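You operate a simulated robot arm through the tools that you are given. There is no shell and no other tool.

You run a simulated robot arm. Do the job below in one go: nothing can be reset, and whatever is moved stays where it is left.

## Task
Strip tube 26 off the panel and put red caps on both ports.
Fine: slacken with the red wrench and lay it back on the grey mat; the tube stands in the grey slotted tray on this bench; leave the other ports as they are.

Only the result counts: the job must be done as asked and must still hold three seconds after the hand-in. Knocking over, shifting, dropping, spilling or breaking anything else fails it. Lids that push on must go on centred and level and be pressed home; caps that screw on are set level and turned clockwise until they are tight.

## Robot
A 6-joint arm with a three-finger gripper, fixed in place. Base frame: the origin is on the floor under the middle of its stand, x ahead of it, y to its left, z up. Units: m, degrees, N and s.
It reaches about 1.213 m from its shoulder. Its first joint turns from -166.0 to 166.0 degrees. Payload 4.89 kg.
Tool frame: the origin (TCP) lies between the finger pads and is the grasp point; the fingertips stand 0.03 m ahead of it; z points along the fingers, y is the line along which they close. The gripper opens to 0.164 m; its body begins 0.125 m behind the TCP.
Orientation is told as [roll, pitch, yaw] about the base's x, y, z axes, in that order, counted from this pose: with the fingers straight down and closing along the base's y, the tool's x points along the base's -x, its y along +y and its z along -z.

## Interface
- The arm moves only by the tool send_rows. Its argument "rows" is a list of rows, each a list of 6 numbers: the shift along the base's x, y, z in units of 20 mm (1.0 is 20 mm), then the turn, a rotation vector about the base's x, y, z in units of 8 degrees (1.0 is 8 degrees). In form: [[tx, ty, tz, rx, ry, rz], ...]. A call has 1 to 20 rows; each row shifts and turns the commanded pose from where the row before left it. "hand" is the finger opening in m, from 0 to 0.164, set as the call begins (left out, the last holds). A call with a number of a shift or a turn outside -1 to 1 is refused whole. Each row takes 0.2 s and may step no farther than 0.05 m and 8.6 degrees from the row before; otherwise, or with a gripper value out of range, the whole call is refused. A pose out of reach is approached as far as the arm can. The call stops where the force on the tool passes 40 N (or 10 N more than at its start, if that is more) or the arm is blocked; 0.2 s more then pass. Each finger travels about 0.108 m/s and halts on what it meets, pressing with about 43 N; the grip force reading is that of the motor and also rises with nothing between the fingers. The clock runs only during rows and for 0.2 s after the last one: add rows that do not move to give the fingers time. It gives the time, the measured TCP pose, the force on the tool (base axes), the opening and the grip force at its end, in the units of the frame above (readings bear some noise), with the torque about the TCP (base axes, N m) and any sound that the robot's microphone picked up.
- Cameras (640 x 400 px; columns grow to the right, rows downward): "scene" is fixed at [0.401, -0.4954, 1.5425]; the picture's right is [0.33, -0.94, 0.00], its down [-0.79, -0.28, -0.54] and it looks along [0.51, 0.18, -0.84] (base axes); focal length 316 px, centre (320, 200). "wrist" rides on the gripper at [0.076, -0.002, -0.152] in the tool frame; the picture's right is [0.02, 1.00, 0.00], its down [-0.88, 0.02, -0.47] and it looks along [-0.47, 0.01, 0.88] (tool axes); focal length 247 px, centre (320, 200). There is no depth. A picture from a camera that has moved, and an enlarged one, comes with that camera's place and axes in the base frame and with its lens. The place of the scene camera against the robot may be out by one fixed shift of up to 0.018 m in any direction.
- capture(camera): a new picture of that camera. The clock stands still meanwhile.
- move_column(by): moves the trunk up (or, below 0, down) by that many m; the arm rides with it, the base frame stays. It gives what a move gives, with no picture.
- inspect(camera, box): a new picture of the part [left, top, right, bottom] of that camera's present view, enlarged. The clock stands still meanwhile.
- finish_job(): hands the job in; it is judged then, once.

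Places have to be worked out from the pictures, the camera data and where the tool is seen. Open the gripper and draw the arm clear of the work before you hand the job in, unless the task says otherwise.

The tools are called after "Call:" as name(argument=value, ...) on one line, values as JSON. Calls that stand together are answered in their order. send_rows: Moves the arm, as the interface text tells. Its arguments: {"type":"object","properties":{"rows":{"type":"array"},"hand":{"type":"number"}},"required":["rows"]} The other tools are called the same way: move_column (by) moves the trunk up or down; capture (camera) takes a picture; inspect (camera, box) takes an enlarged picture of a part of a camera's view; finish_job () hands the job in.

At the start:

```text
t: 0.0
ee_pos: [0.5914, -0.1323, 1.1784]
ee_rot: [0.0, 0.1, 0.0]
contact_force: [-0.3, 0.1, -0.2]
wrist_torque: [0.03, -0.01, 0.03]
gripper_width: 0.1641
gripper_force: 0.0
trunk travel left (down, up): [-0.175, 0.215]
```

scene: 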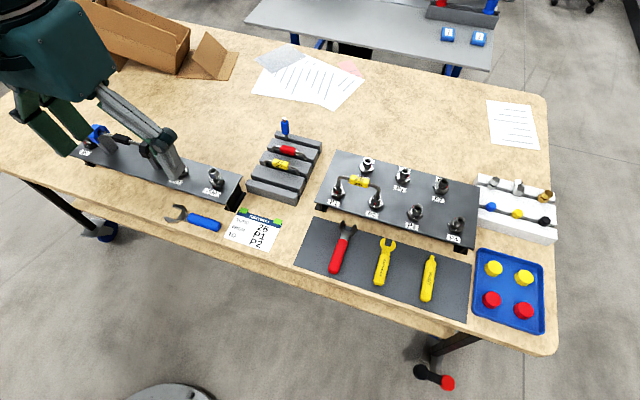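
wrist: 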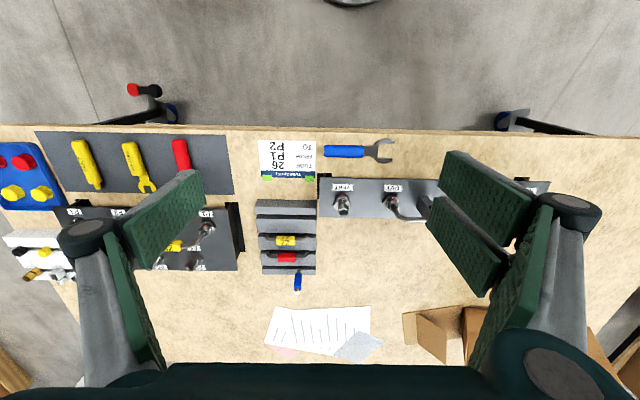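

I start by looking closely at the work area: panel, tools, tray and caps, plus the task card.

Call:
inspect(camera="scene", box=[310, 140, 490, 260])

Call:
inspect(camera="scene", box=[220, 110, 340, 260])

Call:
inspect(camera="scene", box=[290, 210, 560, 350])

Call:
inspect(camera="scene", box=[60, 110, 300, 260])

```text
3.33 times, centred on (400, 200) of scene
camera zoom: at [0.401, -0.4954, 1.5425], right [0.33, -0.94, 0.0], down [-0.79, -0.28, -0.54], along [0.51, 0.18, -0.84], focal length 1054 px, centre (53, 200)
```

zoom: 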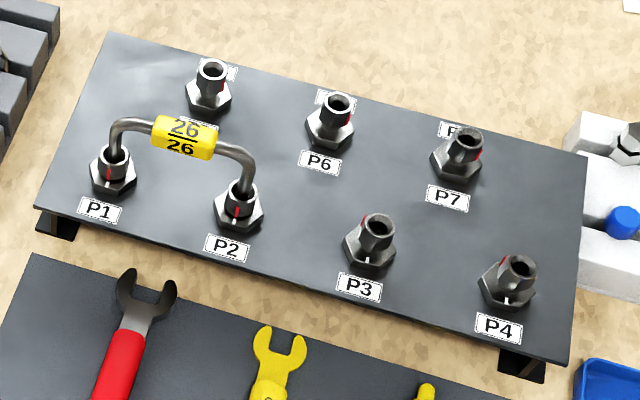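

```text
2.67 times, centred on (280, 185) of scene
camera zoom: at [0.401, -0.4954, 1.5425], right [0.33, -0.94, 0.0], down [-0.79, -0.28, -0.54], along [0.51, 0.18, -0.84], focal length 843 px, centre (427, 240)
```

zoom: 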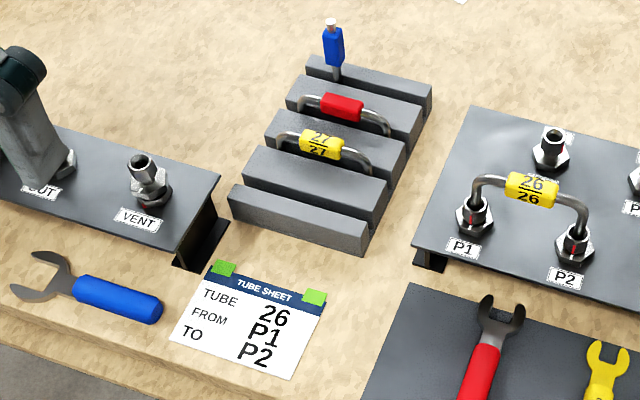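

```text
2.37 times, centred on (425, 280) of scene
camera zoom: at [0.401, -0.4954, 1.5425], right [0.33, -0.94, 0.0], down [-0.79, -0.28, -0.54], along [0.51, 0.18, -0.84], focal length 749 px, centre (71, 10)
```

zoom: 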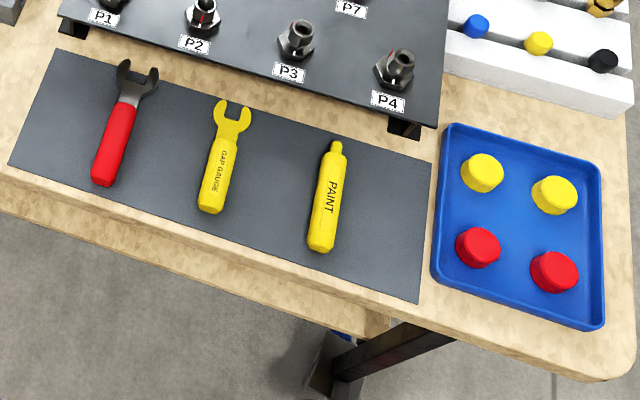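

```text
2.67 times, centred on (180, 185) of scene
camera zoom: at [0.401, -0.4954, 1.5425], right [0.33, -0.94, 0.0], down [-0.79, -0.28, -0.54], along [0.51, 0.18, -0.84], focal length 843 px, centre (693, 240)
```

zoom: 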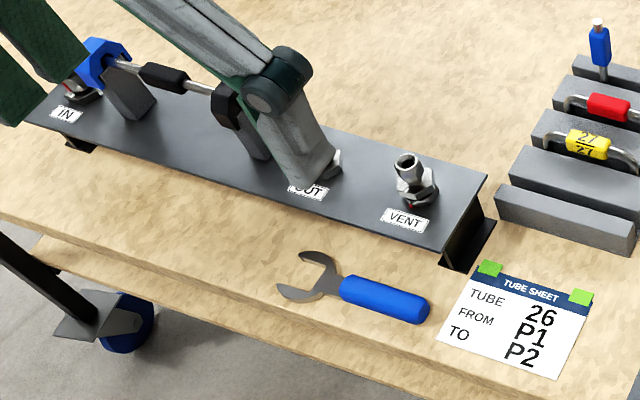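

The scene camera puts tube 26 between P1 (~[0.85,-0.39]) and P2 (~[0.86,-0.49]) on the panel, with the red wrench on the mat and the caps in the blue tray. I raise nothing yet, just slide the wrist over the panel to look at it from closer.

Call:
send_rows(rows=[[0.2, -0.96, -0.1, 0, 0, 0], [0.2, -0.96, -0.1, 0, 0, 0], [0.2, -0.96, -0.1, 0, 0, 0], [0.2, -0.96, -0.1, 0, 0, 0], [0.2, -0.96, -0.1, 0, 0, 0], [0.2, -0.96, -0.1, 0, 0, 0], [0.2, -0.96, -0.1, 0, 0, 0], [0.2, -0.96, -0.1, 0, 0, 0], [0.2, -0.96, -0.1, 0, 0, 0], [0.2, -0.96, -0.1, 0, 0, 0], [0.2, -0.96, -0.1, 0, 0, 0], [0.2, -0.96, -0.1, 0, 0, 0], [0.2, -0.96, -0.1, 0, 0, 0], [0.2, -0.96, -0.1, 0, 0, 0], [0.2, -0.96, -0.1, 0, 0, 0], [0, 0, 0, 0, 0, 0]])

Call:
capture(camera="wrist")

Call:
capture(camera="scene")

```text
t: 3.4
ee_pos: [0.6514, -0.4205, 1.1488]
ee_rot: [0.1, 0.0, 0.0]
contact_force: [1.2, -0.5, -0.4]
wrist_torque: [0.07, 0.01, -0.01]
gripper_width: 0.1642
gripper_force: 0.0
trunk travel left (down, up): [-0.175, 0.215]
```

```text
taken
camera wrist: at [0.5733, -0.4231, 1.3014], right [-0.02, 1.0, 0.0], down [0.88, 0.02, 0.47], along [0.47, 0.01, -0.88], focal length 247 px, centre (320, 200)
```

wrist: 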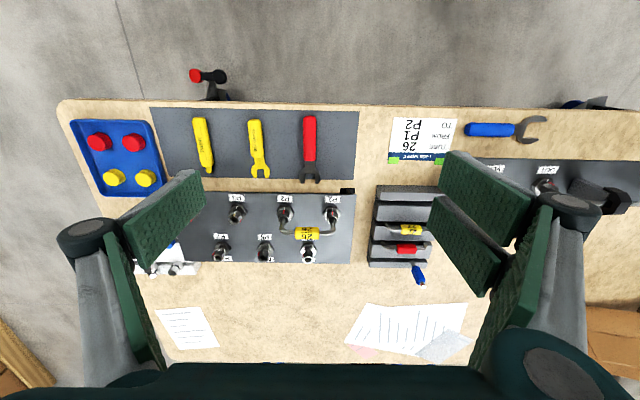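

```text
taken
```

scene: 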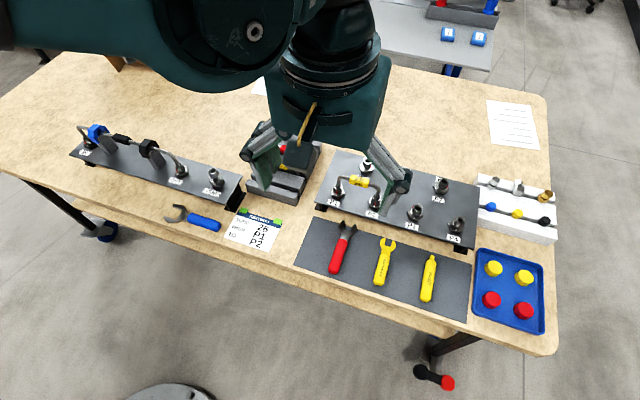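

The wrist view now covers the panel, mat and tray; I enlarge those parts to read details of the nuts, wrench and tray slots.

Call:
inspect(camera="wrist", box=[200, 170, 360, 270])

Call:
inspect(camera="wrist", box=[350, 170, 460, 290])

Call:
inspect(camera="wrist", box=[60, 90, 360, 200])

```text
4.00 times, centred on (280, 220) of wrist
camera zoom: at [0.5733, -0.4231, 1.3014], right [-0.02, 1.0, 0.0], down [0.88, 0.02, 0.47], along [0.47, 0.01, -0.88], focal length 988 px, centre (480, 120)
```

zoom: 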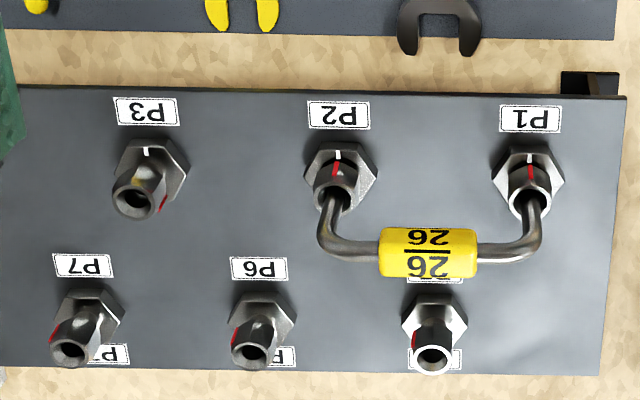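

```text
3.33 times, centred on (405, 230) of wrist
camera zoom: at [0.5733, -0.4231, 1.3014], right [-0.02, 1.0, 0.0], down [0.88, 0.02, 0.47], along [0.47, 0.01, -0.88], focal length 823 px, centre (37, 100)
```

zoom: 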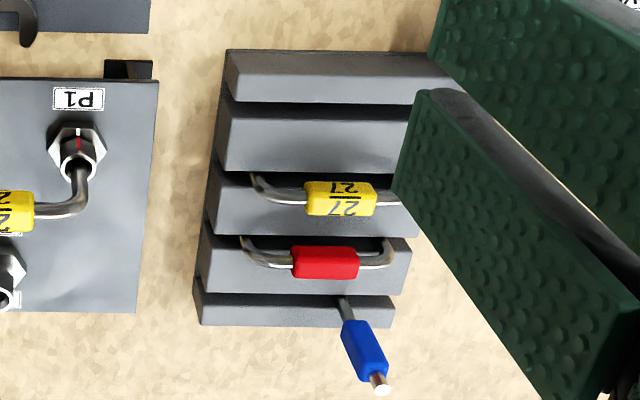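

```text
2.13 times, centred on (210, 145) of wrist
camera zoom: at [0.5733, -0.4231, 1.3014], right [-0.02, 1.0, 0.0], down [0.88, 0.02, 0.47], along [0.47, 0.01, -0.88], focal length 527 px, centre (555, 317)
```

zoom: 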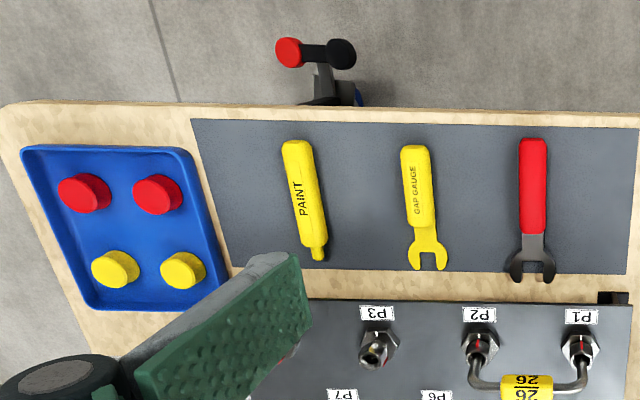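

The witness marks (red on the upper nut, white on the hex below) line up on P1/P2 and are offset on the empty ports, so the nuts have to be turned counter-clockwise. I go lower over P1/P2 to measure the nuts.

Call:
send_rows(rows=[[0.6, -0.12, -0.85, 0, 0, 0], [0.6, -0.12, -0.85, 0, 0, 0], [0.6, -0.12, -0.85, 0, 0, 0], [0.6, -0.12, -0.85, 0, 0, 0], [0.6, -0.12, -0.85, 0, 0, 0], [0.6, -0.12, -0.85, 0, 0, 0], [0.6, -0.12, -0.85, 0, 0, 0], [0.6, -0.12, -0.85, 0, 0, 0], [0, 0, 0, 0, 0, 0]])

Call:
capture(camera="wrist")

Call:
inspect(camera="wrist", box=[240, 120, 400, 220])

```text
t: 5.4
ee_pos: [0.7478, -0.4406, 1.0116]
ee_rot: [0.1, 0.0, 0.1]
contact_force: [0.7, -0.3, -0.5]
wrist_torque: [0.03, 0.06, 0.01]
gripper_width: 0.164
gripper_force: 0.0
trunk travel left (down, up): [-0.175, 0.215]
```

```text
taken
camera wrist: at [0.6695, -0.443, 1.1649], right [-0.02, 1.0, 0.0], down [0.88, 0.02, 0.47], along [0.47, 0.01, -0.88], focal length 247 px, centre (320, 200)
```

wrist: 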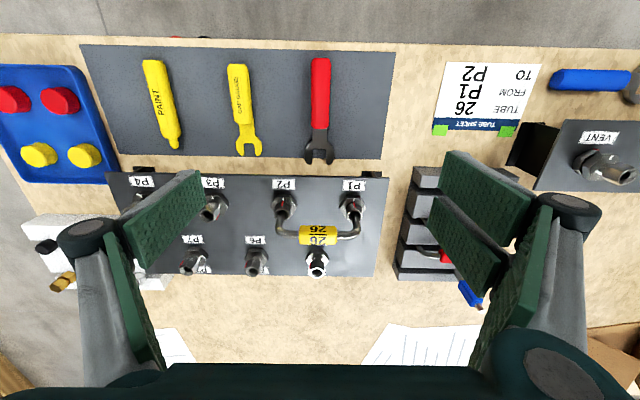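

```text
4.00 times, centred on (320, 170) of wrist
camera zoom: at [0.6695, -0.443, 1.1649], right [-0.02, 1.0, 0.0], down [0.88, 0.02, 0.47], along [0.47, 0.01, -0.88], focal length 988 px, centre (320, 320)
```

zoom: 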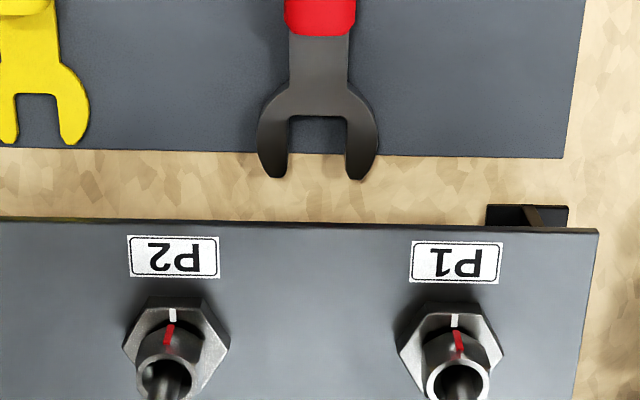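

I look even closer at P1/P2 and the empty ports to decide which part the wrench grips.

Call:
inspect(camera="wrist", box=[260, 175, 380, 250])

Call:
inspect(camera="wrist", box=[170, 170, 290, 280])

Call:
inspect(camera="wrist", box=[330, 185, 380, 235])

Call:
inspect(camera="wrist", box=[285, 50, 355, 170])

```text
5.33 times, centred on (320, 212) of wrist
camera zoom: at [0.6695, -0.443, 1.1649], right [-0.02, 1.0, 0.0], down [0.88, 0.02, 0.47], along [0.47, 0.01, -0.88], focal length 1317 px, centre (320, 133)
```

zoom: 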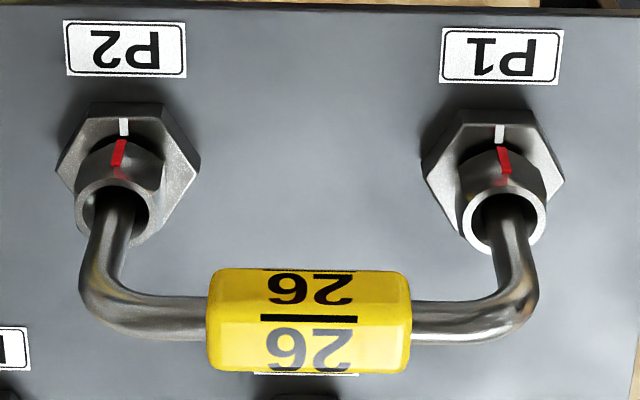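

```text
3.64 times, centred on (230, 225) of wrist
camera zoom: at [0.6695, -0.443, 1.1649], right [-0.02, 1.0, 0.0], down [0.88, 0.02, 0.47], along [0.47, 0.01, -0.88], focal length 898 px, centre (647, 109)
```

zoom: 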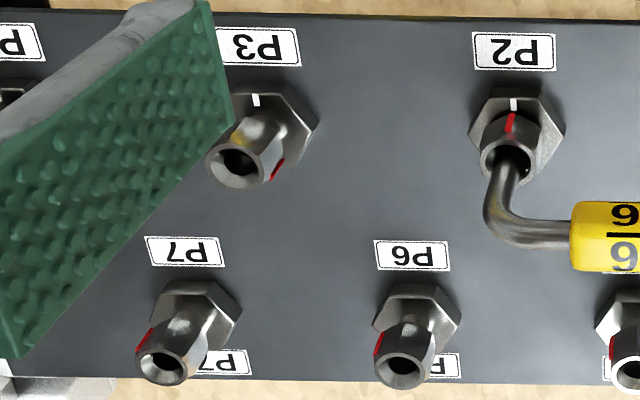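

```text
8.00 times, centred on (355, 210) of wrist
camera zoom: at [0.6695, -0.443, 1.1649], right [-0.02, 1.0, 0.0], down [0.88, 0.02, 0.47], along [0.47, 0.01, -0.88], focal length 1976 px, centre (40, 120)
```

zoom: 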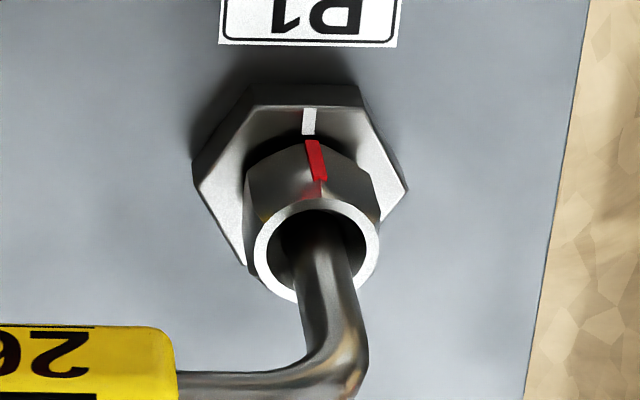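

```text
3.33 times, centred on (320, 110) of wrist
camera zoom: at [0.6695, -0.443, 1.1649], right [-0.02, 1.0, 0.0], down [0.88, 0.02, 0.47], along [0.47, 0.01, -0.88], focal length 823 px, centre (320, 500)
```

zoom: 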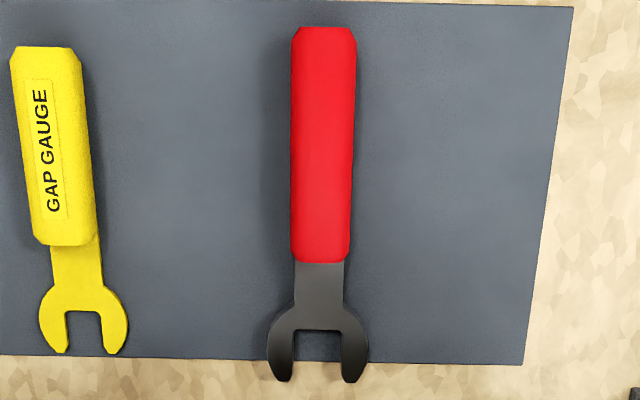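

The upper hex nut is about 21 mm across with its red mark, matching the red wrench's jaw (~21 mm); the panel top is at z≈0.84, P1≈[0.849,-0.390], P2≈[0.850,-0.492], and the wrench handle lies along x from 0.658 to 0.747 at y≈-0.442 with the mat at about z=0.78. I narrow the fingers and move over the handle at z≈0.90 for another look.

Call:
send_rows(rows=[[-0.4, 0, -0.9, 0, 0, 0], [-0.4, 0, -0.9, 0, 0, 0], [-0.4, 0, -0.9, 0, 0, 0], [-0.4, 0, -0.9, 0, 0, 0], [-0.4, 0, -0.9, 0, 0, 0], [-0.4, 0, -0.9, 0, 0, 0], [0, 0, 0, 0, 0, 0]], hand=0.07)

Call:
capture(camera="wrist")

Call:
capture(camera="scene")

```text
t: 7.0
ee_pos: [0.698, -0.4398, 0.9036]
ee_rot: [0.0, 0.0, 0.0]
contact_force: [0.4, 0.4, 0.7]
wrist_torque: [0.02, -0.02, 0.01]
gripper_width: 0.07
gripper_force: 0.0
trunk travel left (down, up): [-0.175, 0.215]
```

```text
taken
camera wrist: at [0.6208, -0.4419, 1.0567], right [-0.02, 1.0, 0.0], down [0.88, 0.02, 0.47], along [0.47, 0.01, -0.88], focal length 247 px, centre (320, 200)
```

wrist: 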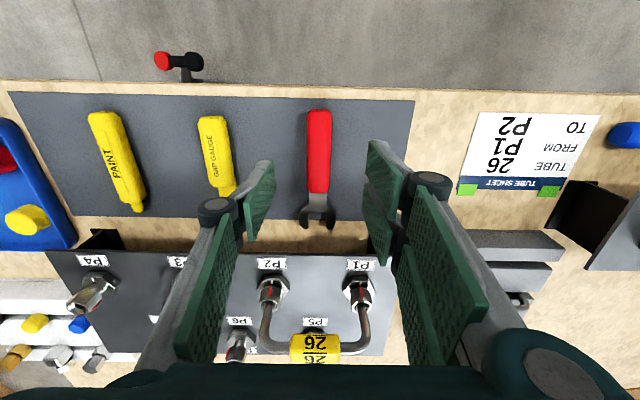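

```text
taken
```

scene: 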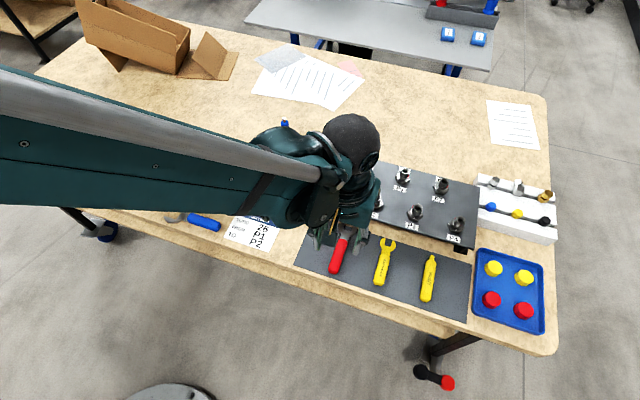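

Good oblique view of the nuts here; I enlarge each nut and the wrench head.

Call:
inspect(camera="wrist", box=[340, 262, 388, 310])

Call:
inspect(camera="wrist", box=[250, 262, 298, 310])

Call:
inspect(camera="wrist", box=[270, 100, 370, 240])

Call:
inspect(camera="wrist", box=[240, 250, 400, 360])

```text
8.33 times, centred on (364, 286) of wrist
camera zoom: at [0.6208, -0.4419, 1.0567], right [-0.02, 1.0, 0.0], down [0.88, 0.02, 0.47], along [0.47, 0.01, -0.88], focal length 2058 px, centre (-47, -517)
```

zoom: 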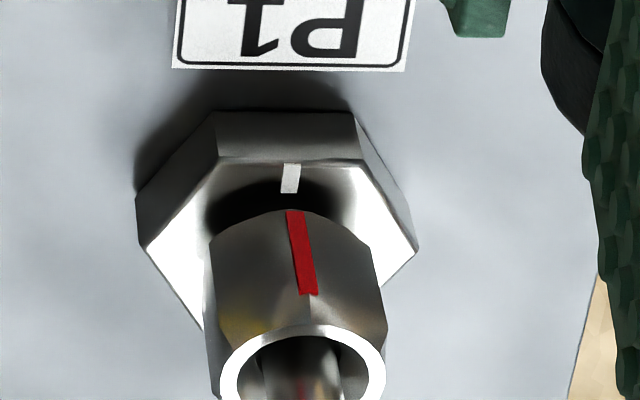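

```text
8.33 times, centred on (274, 286) of wrist
camera zoom: at [0.6208, -0.4419, 1.0567], right [-0.02, 1.0, 0.0], down [0.88, 0.02, 0.47], along [0.47, 0.01, -0.88], focal length 2058 px, centre (703, -517)
```

zoom: 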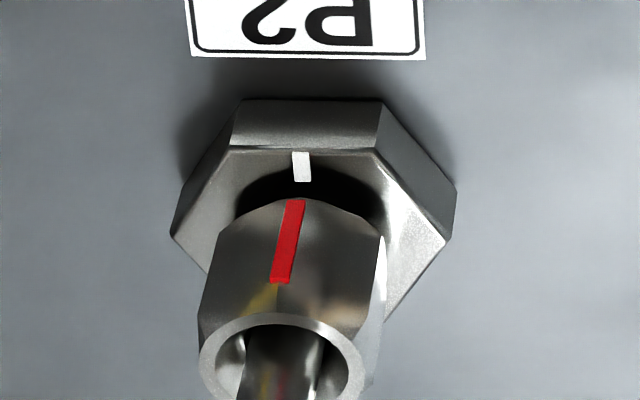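

```text
2.86 times, centred on (320, 170) of wrist
camera zoom: at [0.6208, -0.4419, 1.0567], right [-0.02, 1.0, 0.0], down [0.88, 0.02, 0.47], along [0.47, 0.01, -0.88], focal length 706 px, centre (320, 286)
```

zoom: 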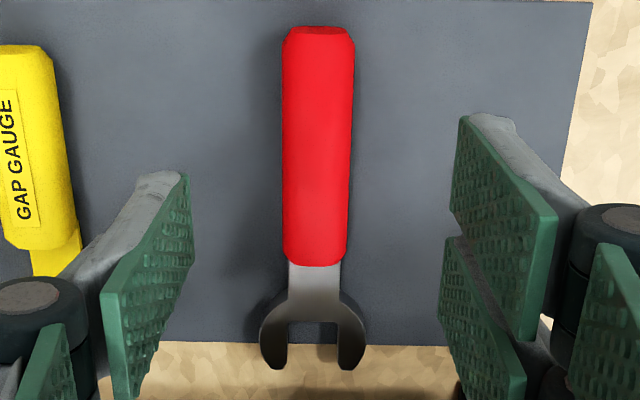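

```text
3.64 times, centred on (320, 305) of wrist
camera zoom: at [0.6208, -0.4419, 1.0567], right [-0.02, 1.0, 0.0], down [0.88, 0.02, 0.47], along [0.47, 0.01, -0.88], focal length 898 px, centre (320, -182)
```

zoom: 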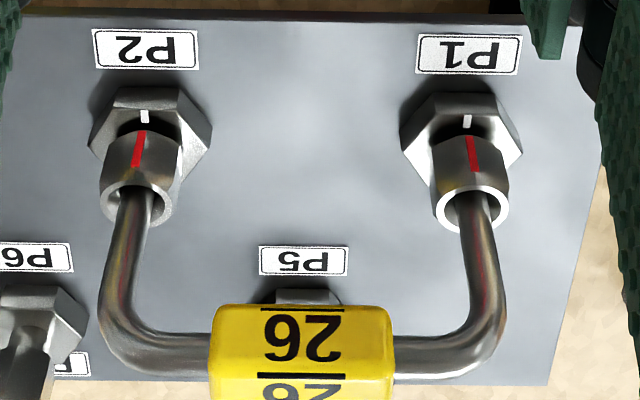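

The red line faces -x on both nuts; I need to know whether it sits on a flat or a corner, so I zoom in more.

Call:
inspect(camera="wrist", box=[346, 280, 378, 312])

Call:
inspect(camera="wrist", box=[256, 280, 288, 312])

Call:
inspect(camera="wrist", box=[216, 300, 266, 364])

Call:
inspect(camera="wrist", box=[0, 100, 120, 260])

```text
12.50 times, centred on (362, 296) of wrist
camera zoom: at [0.6208, -0.4419, 1.0567], right [-0.02, 1.0, 0.0], down [0.88, 0.02, 0.47], along [0.47, 0.01, -0.88], focal length 3087 px, centre (-205, -1000)
```

zoom: 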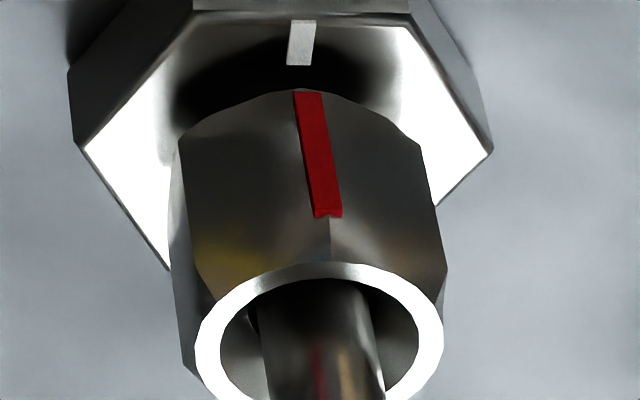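

```text
12.50 times, centred on (272, 296) of wrist
camera zoom: at [0.6208, -0.4419, 1.0567], right [-0.02, 1.0, 0.0], down [0.88, 0.02, 0.47], along [0.47, 0.01, -0.88], focal length 3087 px, centre (920, -1000)
```

zoom: 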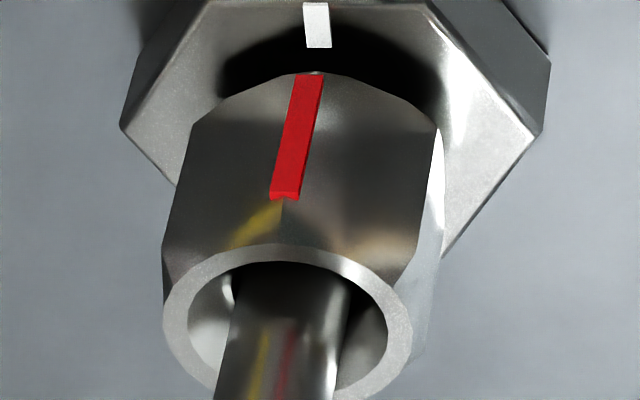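

```text
6.25 times, centred on (241, 332) of wrist
camera zoom: at [0.6208, -0.4419, 1.0567], right [-0.02, 1.0, 0.0], down [0.88, 0.02, 0.47], along [0.47, 0.01, -0.88], focal length 1544 px, centre (814, -625)
```

zoom: 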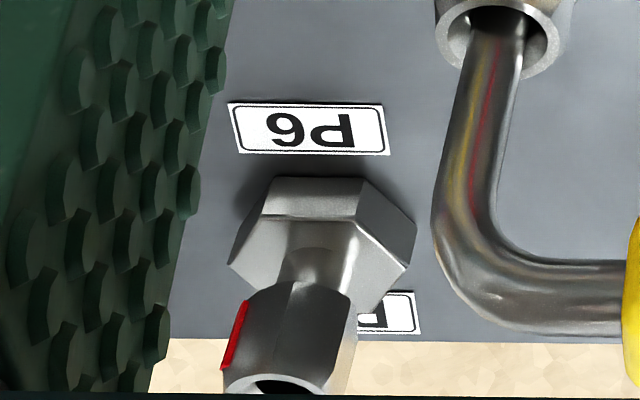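

```text
2.50 times, centred on (60, 180) of wrist
camera zoom: at [0.6208, -0.4419, 1.0567], right [-0.02, 1.0, 0.0], down [0.88, 0.02, 0.47], along [0.47, 0.01, -0.88], focal length 617 px, centre (970, 250)
```

zoom: 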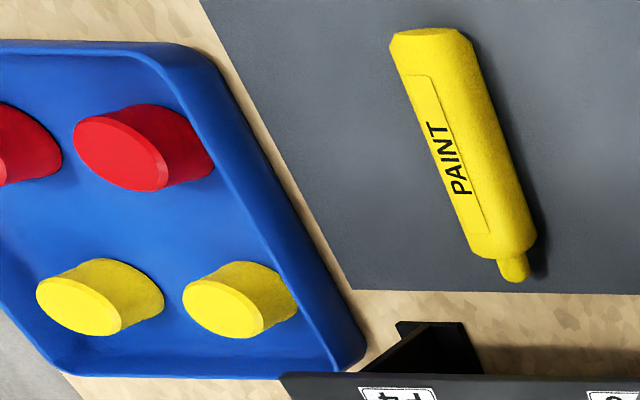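

The shading edge under each red mark shows the red line sits on a nut corner facing -x, so the wrench (jaw opening toward +x) fits straight on along x. The wrench lies along x at y≈-0.441, jaw centre about 0.09 ahead of x≈0.705, so I move slightly and lower to z≈0.84 over the handle.

Call:
send_rows(rows=[[0.05, -0.02, -0.8, 0, 0, 0], [0.05, -0.02, -0.8, 0, 0, 0], [0.05, -0.02, -0.8, 0, 0, 0], [0.05, 0, -0.75, 0, 0, 0], [0, 0, 0, 0, 0, 0]])

Call:
capture(camera="wrist")

Call:
inspect(camera="scene", box=[280, 170, 440, 290])

```text
t: 8.2
ee_pos: [0.704, -0.4401, 0.8419]
ee_rot: [0.0, 0.1, 0.0]
contact_force: [-0.8, 1.1, 0.4]
wrist_torque: [0.03, 0.03, 0.02]
gripper_width: 0.0701
gripper_force: 0.0
trunk travel left (down, up): [-0.175, 0.215]
```

```text
taken
camera wrist: at [0.6262, -0.4434, 0.9941], right [-0.02, 1.0, 0.0], down [0.88, 0.02, 0.47], along [0.47, 0.01, -0.88], focal length 247 px, centre (320, 200)
```

wrist: 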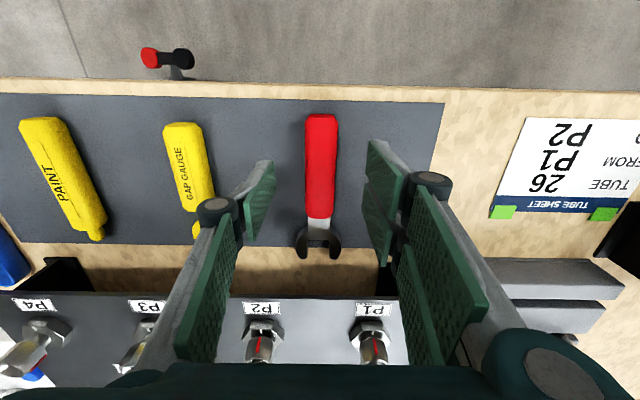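

```text
3.33 times, centred on (360, 230) of scene
camera zoom: at [0.401, -0.4954, 1.5425], right [0.33, -0.94, 0.0], down [-0.79, -0.28, -0.54], along [0.51, 0.18, -0.84], focal length 1054 px, centre (187, 100)
```

zoom: 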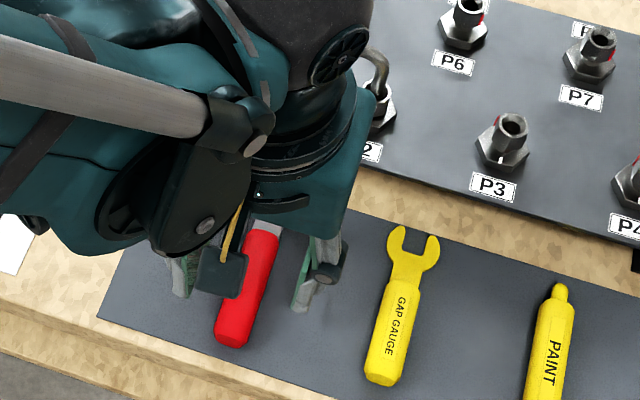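

I check the fingertips relative to the handle in an enlarged wrist view before going lower.

Call:
inspect(camera="wrist", box=[220, 100, 420, 270])

```text
2.35 times, centred on (320, 185) of wrist
camera zoom: at [0.6262, -0.4434, 0.9941], right [-0.02, 1.0, 0.0], down [0.88, 0.02, 0.47], along [0.47, 0.01, -0.88], focal length 581 px, centre (320, 235)
```

zoom: 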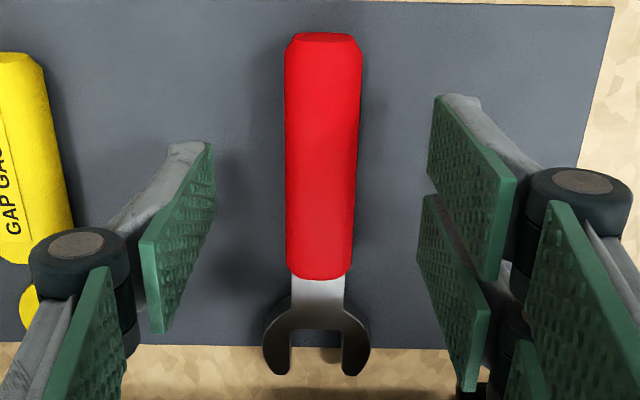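

Pads straddle the handle well. I lower about 16 mm and look again.

Call:
send_rows(rows=[[0, -0.03, -0.4, 0, 0, 0], [0, -0.03, -0.4, 0, 0, 0], [0, 0, 0, 0, 0, 0]])

Call:
inspect(camera="wrist", box=[220, 100, 420, 270])

```text
t: 9.0
ee_pos: [0.7033, -0.4409, 0.8254]
ee_rot: [0.0, 0.0, 0.0]
contact_force: [0.8, 0.4, -0.8]
wrist_torque: [0.02, 0.0, -0.02]
gripper_width: 0.0699
gripper_force: 0.0
trunk travel left (down, up): [-0.175, 0.215]
```

```text
2.35 times, centred on (320, 185) of wrist
camera zoom: at [0.6259, -0.4447, 0.9777], right [-0.02, 1.0, 0.0], down [0.88, 0.02, 0.47], along [0.47, 0.01, -0.88], focal length 581 px, centre (320, 235)
```

zoom: 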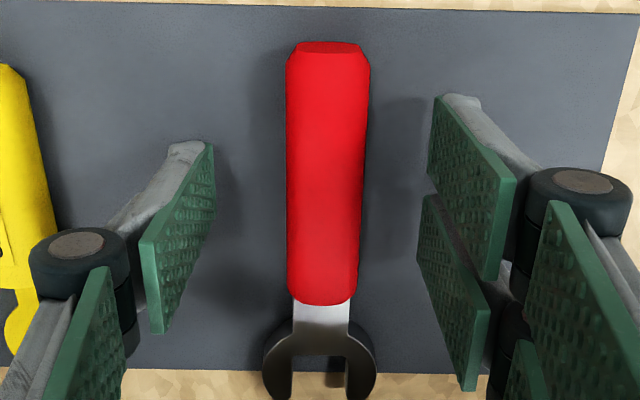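

No contact yet (tips ≈0.795). I step down 2 mm per row, watching for contact with the mat.

Call:
send_rows(rows=[[0, 0, -0.1, 0, 0, 0], [0, 0, -0.1, 0, 0, 0], [0, 0, -0.1, 0, 0, 0], [0, 0, 0, 0, 0, 0]])

```text
t: 10.0
ee_pos: [0.7026, -0.442, 0.8195]
ee_rot: [0.0, 0.0, 0.1]
contact_force: [-0.2, 1.6, 0.1]
wrist_torque: [-0.02, -0.01, 0.02]
gripper_width: 0.07
gripper_force: 0.1
trunk travel left (down, up): [-0.175, 0.215]
```

Still free; two more 2 mm steps.

Call:
send_rows(rows=[[0, 0.04, -0.1, 0, 0, 0], [0, 0, -0.1, 0, 0, 0], [0, 0, 0, 0, 0, 0]])

Call:
inspect(camera="wrist", box=[220, 100, 420, 270])

```text
t: 10.8
ee_pos: [0.703, -0.441, 0.8163]
ee_rot: [0.0, 0.0, 0.0]
contact_force: [-0.4, 0.4, -0.4]
wrist_torque: [-0.01, 0.01, -0.04]
gripper_width: 0.0698
gripper_force: 0.0
trunk travel left (down, up): [-0.175, 0.215]
```

```text
2.35 times, centred on (320, 185) of wrist
camera zoom: at [0.6253, -0.4438, 0.9684], right [-0.02, 1.0, 0.0], down [0.88, 0.02, 0.47], along [0.47, 0.01, -0.88], focal length 581 px, centre (320, 235)
```

zoom: 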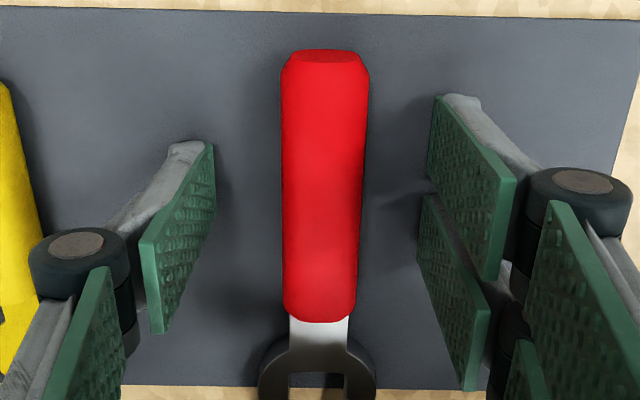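

Tips are just above the mat with the handle centred between the pads, so I close on the handle.

Call:
send_rows(rows=[[0, 0, 0, 0, 0, 0], [0, 0, 0, 0, 0, 0], [0, 0, 0, 0, 0, 0], [0, 0, 0, 0, 0, 0], [0, 0, 0, 0, 0, 0]], hand=0.0)

Call:
inspect(camera="wrist", box=[220, 100, 420, 270])

```text
t: 12.0
ee_pos: [0.704, -0.4406, 0.8155]
ee_rot: [0.0, 0.1, 0.1]
contact_force: [0.0, 1.6, -0.7]
wrist_torque: [0.03, -0.08, 0.05]
gripper_width: 0.025
gripper_force: 43.1
trunk travel left (down, up): [-0.175, 0.215]
```

```text
2.35 times, centred on (320, 185) of wrist
camera zoom: at [0.6253, -0.4438, 0.9684], right [-0.02, 1.0, 0.0], down [0.88, 0.02, 0.47], along [0.47, 0.01, -0.88], focal length 581 px, centre (320, 235)
```

zoom: 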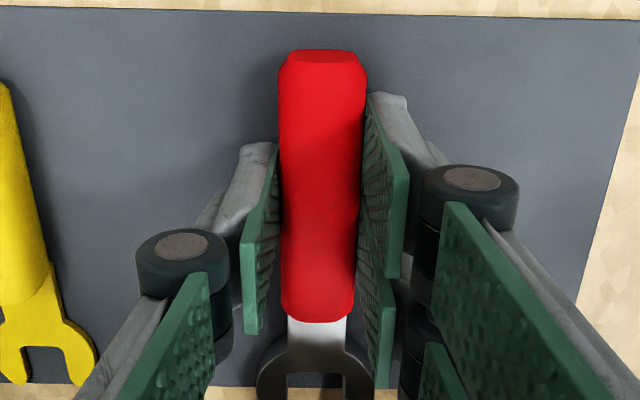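

Handle is held (opening 25 mm, 43 N). I lift straight up ~73 mm so the jaw plane (≈20 mm below the TCP) comes to the nut's mid-height (~0.867).

Call:
send_rows(rows=[[0, 0, 0.5, 0, 0, 0], [0, 0, 0.8, 0, 0, 0], [0, 0, 0.8, 0, 0, 0], [0, 0, 0.8, 0, 0, 0], [0, 0, 0.75, 0, 0, 0], [0, 0, 0, 0, 0, 0]])

Call:
capture(camera="wrist")

Call:
inspect(camera="scene", box=[280, 140, 440, 290])

```text
t: 13.4
ee_pos: [0.7024, -0.4417, 0.8888]
ee_rot: [0.1, 0.0, 0.0]
contact_force: [-0.4, -0.4, -0.4]
wrist_torque: [-0.04, -0.05, 0.0]
gripper_width: 0.0253
gripper_force: 42.7
trunk travel left (down, up): [-0.175, 0.215]
```

```text
taken
camera wrist: at [0.6249, -0.4448, 1.0404], right [-0.02, 1.0, 0.0], down [0.88, 0.02, 0.47], along [0.47, 0.01, -0.88], focal length 247 px, centre (320, 200)
```

wrist: 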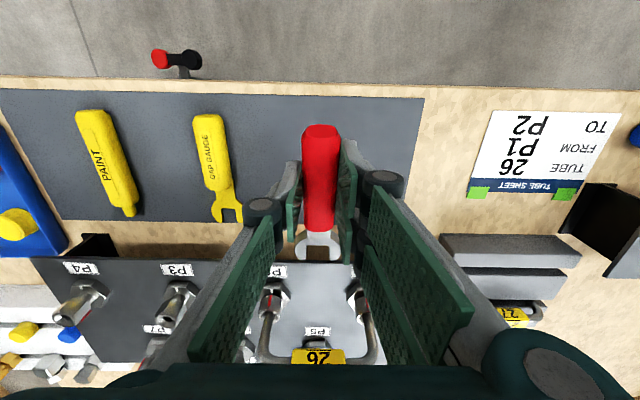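

```text
2.67 times, centred on (360, 215) of scene
camera zoom: at [0.401, -0.4954, 1.5425], right [0.33, -0.94, 0.0], down [-0.79, -0.28, -0.54], along [0.51, 0.18, -0.84], focal length 843 px, centre (213, 160)
```

zoom: 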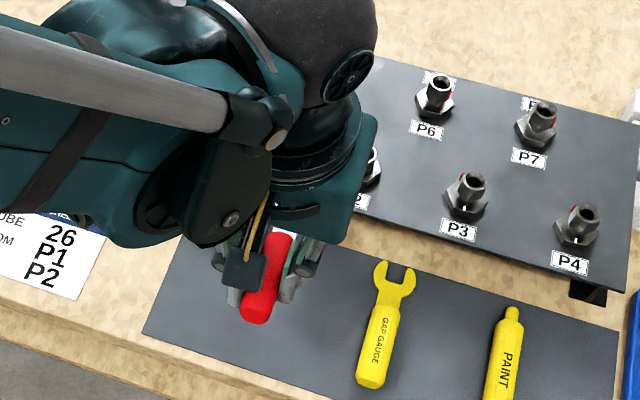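

The wrench came up; I zoom on the jaw in the wrist view to locate it in the tool frame.

Call:
inspect(camera="wrist", box=[280, 215, 360, 275])

Call:
inspect(camera="wrist", box=[240, 110, 400, 270])

```text
6.67 times, centred on (320, 245) of wrist
camera zoom: at [0.6249, -0.4448, 1.0404], right [-0.02, 1.0, 0.0], down [0.88, 0.02, 0.47], along [0.47, 0.01, -0.88], focal length 1646 px, centre (320, -100)
```

zoom: 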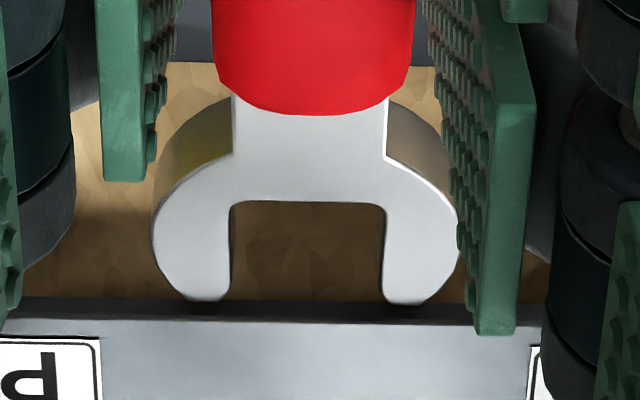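

```text
2.50 times, centred on (320, 190) of wrist
camera zoom: at [0.6249, -0.4448, 1.0404], right [-0.02, 1.0, 0.0], down [0.88, 0.02, 0.47], along [0.47, 0.01, -0.88], focal length 617 px, centre (320, 225)
```

zoom: 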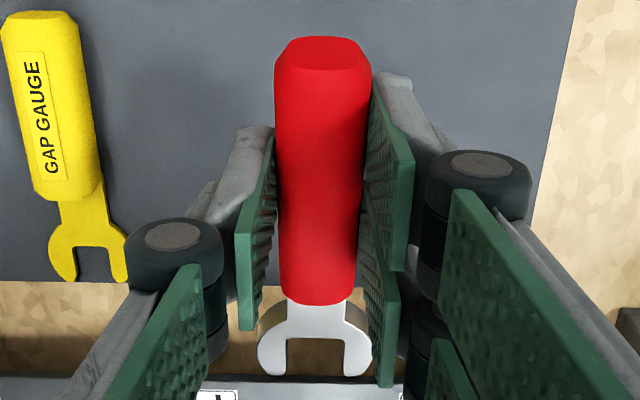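

Comparing jaw pixels before and after the lift, the wrench has drooped nose-down by about 14° in the grip. I level it by pitching the tool 14° nose-up (about -y), then look again.

Call:
send_rows(rows=[[-0.3, 0, 0.2, 0, -0.6, 0], [-0.2, 0, 0.2, 0, -0.6, 0], [0, 0, 0, 0, -0.55, 0], [0, 0, 0, 0, 0, 0]])

Call:
capture(camera="wrist")

Call:
inspect(camera="wrist", box=[260, 110, 380, 290])

Call:
inspect(camera="scene", box=[280, 140, 440, 290])

```text
t: 14.4
ee_pos: [0.6942, -0.441, 0.8964]
ee_rot: [0.1, -14.0, 0.0]
contact_force: [-0.1, 0.6, -0.8]
wrist_torque: [0.0, 0.02, 0.02]
gripper_width: 0.0251
gripper_force: 42.7
trunk travel left (down, up): [-0.175, 0.215]
```

```text
taken
camera wrist: at [0.5807, -0.4447, 1.0256], right [-0.02, 1.0, -0.01], down [0.74, 0.02, 0.67], along [0.67, 0.01, -0.74], focal length 247 px, centre (320, 200)
```

wrist: 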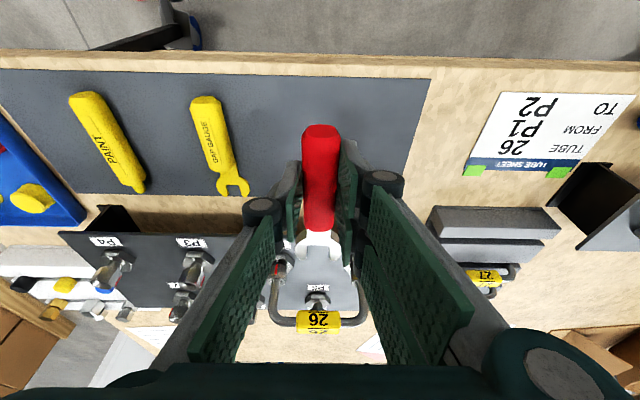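

```text
2.22 times, centred on (320, 200) of wrist
camera zoom: at [0.5807, -0.4447, 1.0256], right [-0.02, 1.0, -0.01], down [0.74, 0.02, 0.67], along [0.67, 0.01, -0.74], focal length 549 px, centre (320, 200)
```

zoom: 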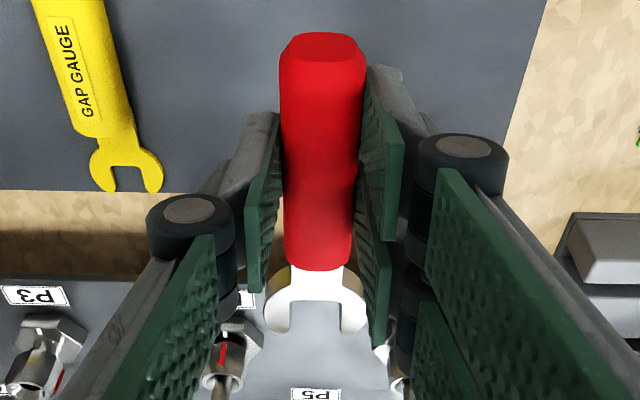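

```text
2.67 times, centred on (360, 215) of scene
camera zoom: at [0.401, -0.4954, 1.5425], right [0.33, -0.94, 0.0], down [-0.79, -0.28, -0.54], along [0.51, 0.18, -0.84], focal length 843 px, centre (213, 160)
```

zoom: 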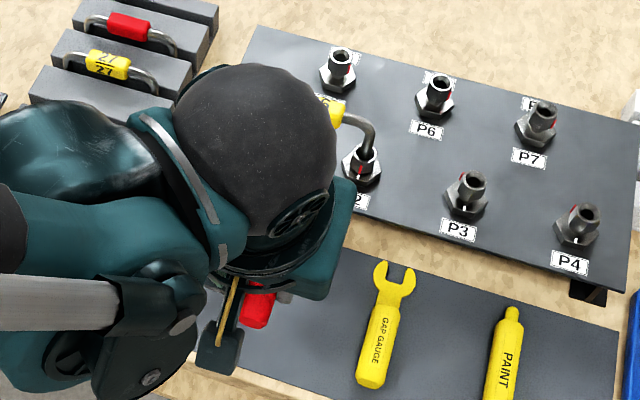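

The wrench is now level (jaw at z≈0.873, tips ~0.107 ahead of the TCP) and stable in the grip. I shift to y≈-0.389 so the jaw faces P1, lowering 6 mm, still short of the nut.

Call:
send_rows(rows=[[0, 0.65, -0.1, 0, 0, 0], [0, 0.65, -0.1, 0, 0, 0], [0, 0.65, -0.1, 0, 0, 0], [0, 0.65, 0, 0, 0, 0], [0, 0, 0, 0, 0, 0]])

Call:
capture(camera="wrist")

Call:
inspect(camera="wrist", box=[280, 210, 360, 290])

```text
t: 15.6
ee_pos: [0.6932, -0.3896, 0.8906]
ee_rot: [0.0, -14.0, 0.0]
contact_force: [0.2, -0.1, -2.4]
wrist_torque: [0.02, 0.03, -0.04]
gripper_width: 0.0252
gripper_force: 43.1
trunk travel left (down, up): [-0.175, 0.215]
```

```text
taken
camera wrist: at [0.5811, -0.3923, 1.0202], right [-0.02, 1.0, -0.01], down [0.74, 0.02, 0.67], along [0.67, 0.01, -0.74], focal length 247 px, centre (320, 200)
```

wrist: 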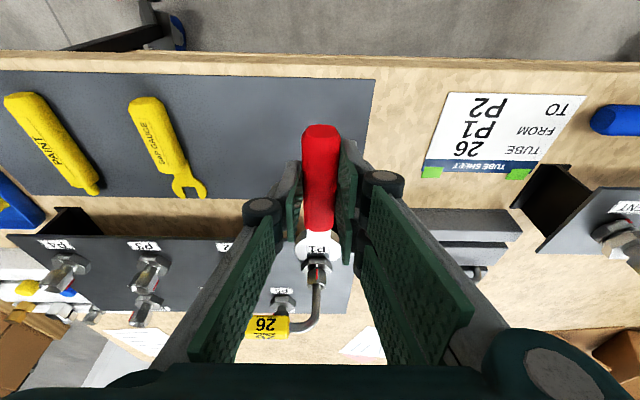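

```text
5.00 times, centred on (320, 250) of wrist
camera zoom: at [0.5811, -0.3923, 1.0202], right [-0.02, 1.0, -0.01], down [0.74, 0.02, 0.67], along [0.67, 0.01, -0.74], focal length 1235 px, centre (320, -50)
```

zoom: 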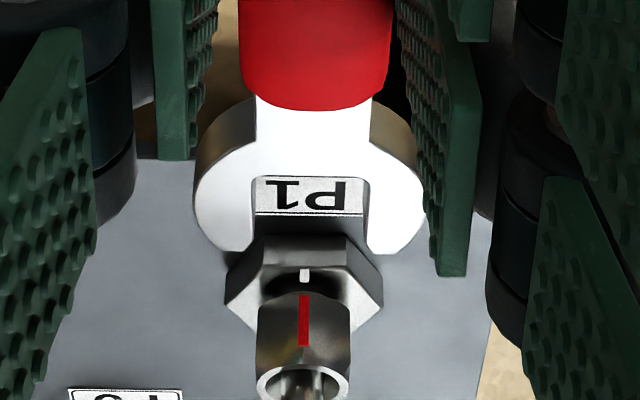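

The jaw is almost in line with the nut (about 1–1.5 mm too far in +y). I zoom in to measure more exactly jaw gap, nut width and heights.

Call:
inspect(camera="wrist", box=[296, 236, 344, 266])

Call:
inspect(camera="wrist", box=[296, 256, 344, 286])

```text
13.33 times, centred on (320, 251) of wrist
camera zoom: at [0.5811, -0.3923, 1.0202], right [-0.02, 1.0, -0.01], down [0.74, 0.02, 0.67], along [0.67, 0.01, -0.74], focal length 3293 px, centre (320, -480)
```

zoom: 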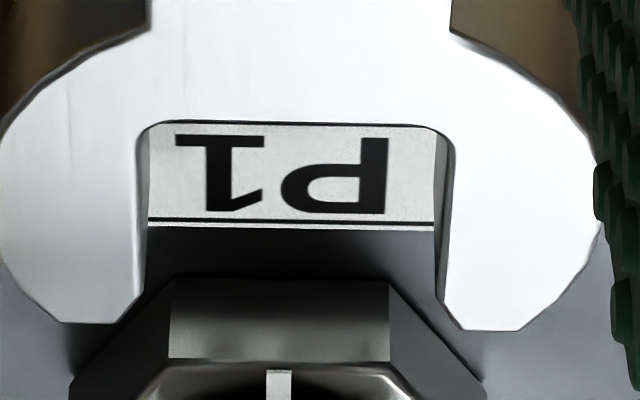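

```text
13.33 times, centred on (320, 271) of wrist
camera zoom: at [0.5811, -0.3923, 1.0202], right [-0.02, 1.0, -0.01], down [0.74, 0.02, 0.67], along [0.67, 0.01, -0.74], focal length 3293 px, centre (320, -747)
```

zoom: 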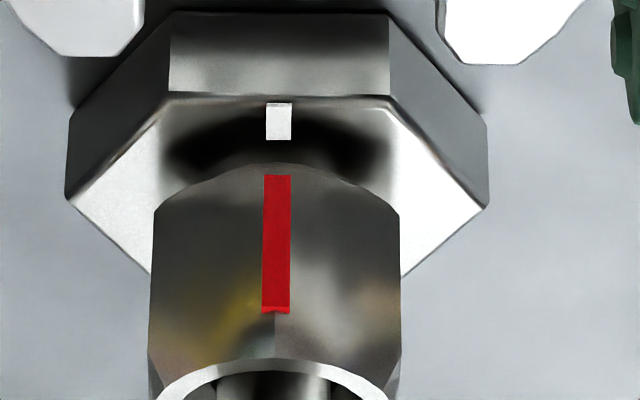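

Nut measures 22 mm across flats at z 0.858–0.875, jaw gap ≈23 mm at about z 0.87; the jaw is ~1.1 mm too far +y. I correct that, lower 2.5 mm, and advance 45 mm along +x onto the nut.

Call:
send_rows(rows=[[0, -0.055, -0.12, 0, 0, 0], [0.45, 0, 0, 0, 0, 0], [0.45, 0, 0, 0, 0, 0], [0.45, 0, 0, 0, 0, 0], [0.45, 0, 0, 0, 0, 0], [0.2, 0, 0, 0, 0, 0], [0, 0, 0, 0, 0, 0]])

Call:
inspect(camera="wrist", box=[280, 210, 360, 290])

Call:
inspect(camera="wrist", box=[296, 236, 344, 266])

```text
t: 17.2
ee_pos: [0.7323, -0.3914, 0.8887]
ee_rot: [0.1, -13.9, 0.1]
contact_force: [0.2, 0.9, -1.7]
wrist_torque: [0.01, 0.04, 0.0]
gripper_width: 0.0251
gripper_force: 43.0
trunk travel left (down, up): [-0.175, 0.215]
```

```text
5.00 times, centred on (320, 250) of wrist
camera zoom: at [0.6205, -0.3935, 1.0176], right [-0.02, 1.0, -0.01], down [0.74, 0.02, 0.67], along [0.67, 0.01, -0.74], focal length 1235 px, centre (320, -50)
```

zoom: 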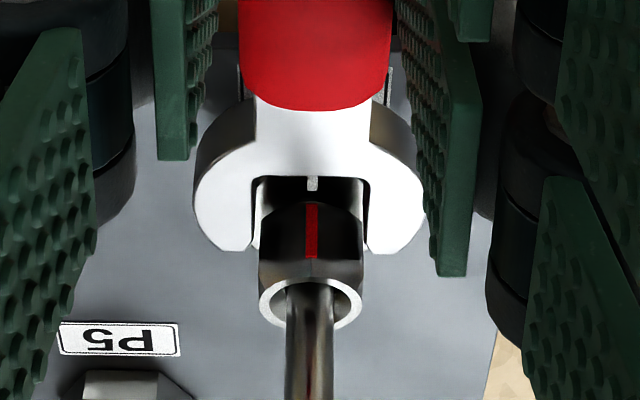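

```text
13.33 times, centred on (320, 251) of wrist
camera zoom: at [0.6205, -0.3935, 1.0176], right [-0.02, 1.0, -0.01], down [0.74, 0.02, 0.67], along [0.67, 0.01, -0.74], focal length 3293 px, centre (320, -480)
```

zoom: 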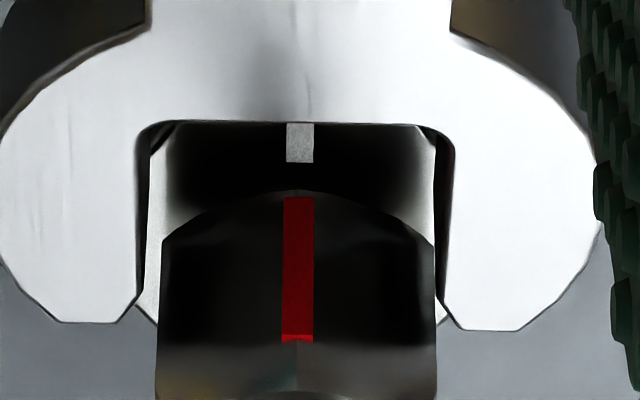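

The jaw straddles the nut cleanly with ~0.5 mm offset; I nudge +y 0.5 mm and go another 15 mm in.

Call:
send_rows(rows=[[0.2, 0.02, 0, 0, 0, 0], [0.2, 0, 0, 0, 0, 0], [0.2, 0, 0, 0, 0, 0], [0.15, 0, 0, 0, 0, 0], [0, 0, 0, 0, 0, 0]])

Call:
inspect(camera="wrist", box=[296, 236, 344, 266])

Call:
inspect(camera="wrist", box=[260, 200, 380, 300])

```text
t: 18.4
ee_pos: [0.7483, -0.3897, 0.8878]
ee_rot: [-0.1, -14.0, 0.1]
contact_force: [-0.2, 0.1, -1.4]
wrist_torque: [0.01, 0.04, 0.05]
gripper_width: 0.0252
gripper_force: 42.4
trunk travel left (down, up): [-0.175, 0.215]
```

```text
13.33 times, centred on (320, 251) of wrist
camera zoom: at [0.6359, -0.3926, 1.0177], right [-0.02, 1.0, -0.01], down [0.74, 0.02, 0.67], along [0.67, 0.01, -0.74], focal length 3293 px, centre (320, -480)
```

zoom: 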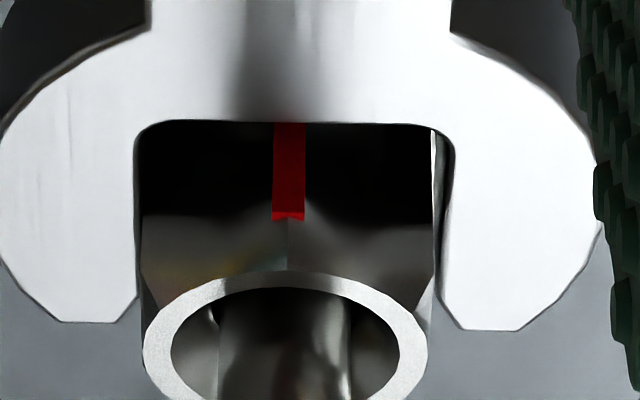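

```text
4.00 times, centred on (320, 250) of wrist
camera zoom: at [0.6359, -0.3926, 1.0177], right [-0.02, 1.0, -0.01], down [0.74, 0.02, 0.67], along [0.67, 0.01, -0.74], focal length 988 px, centre (320, 0)
```

zoom: 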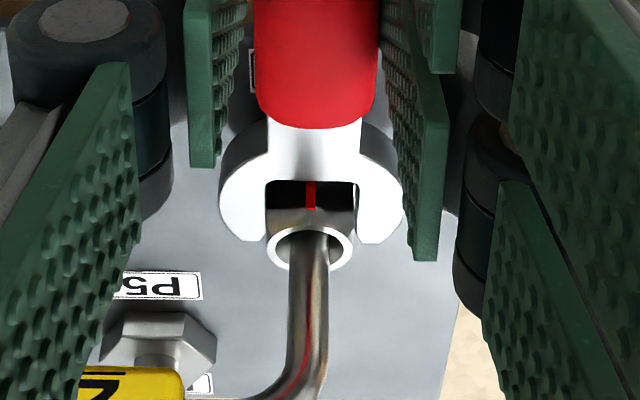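

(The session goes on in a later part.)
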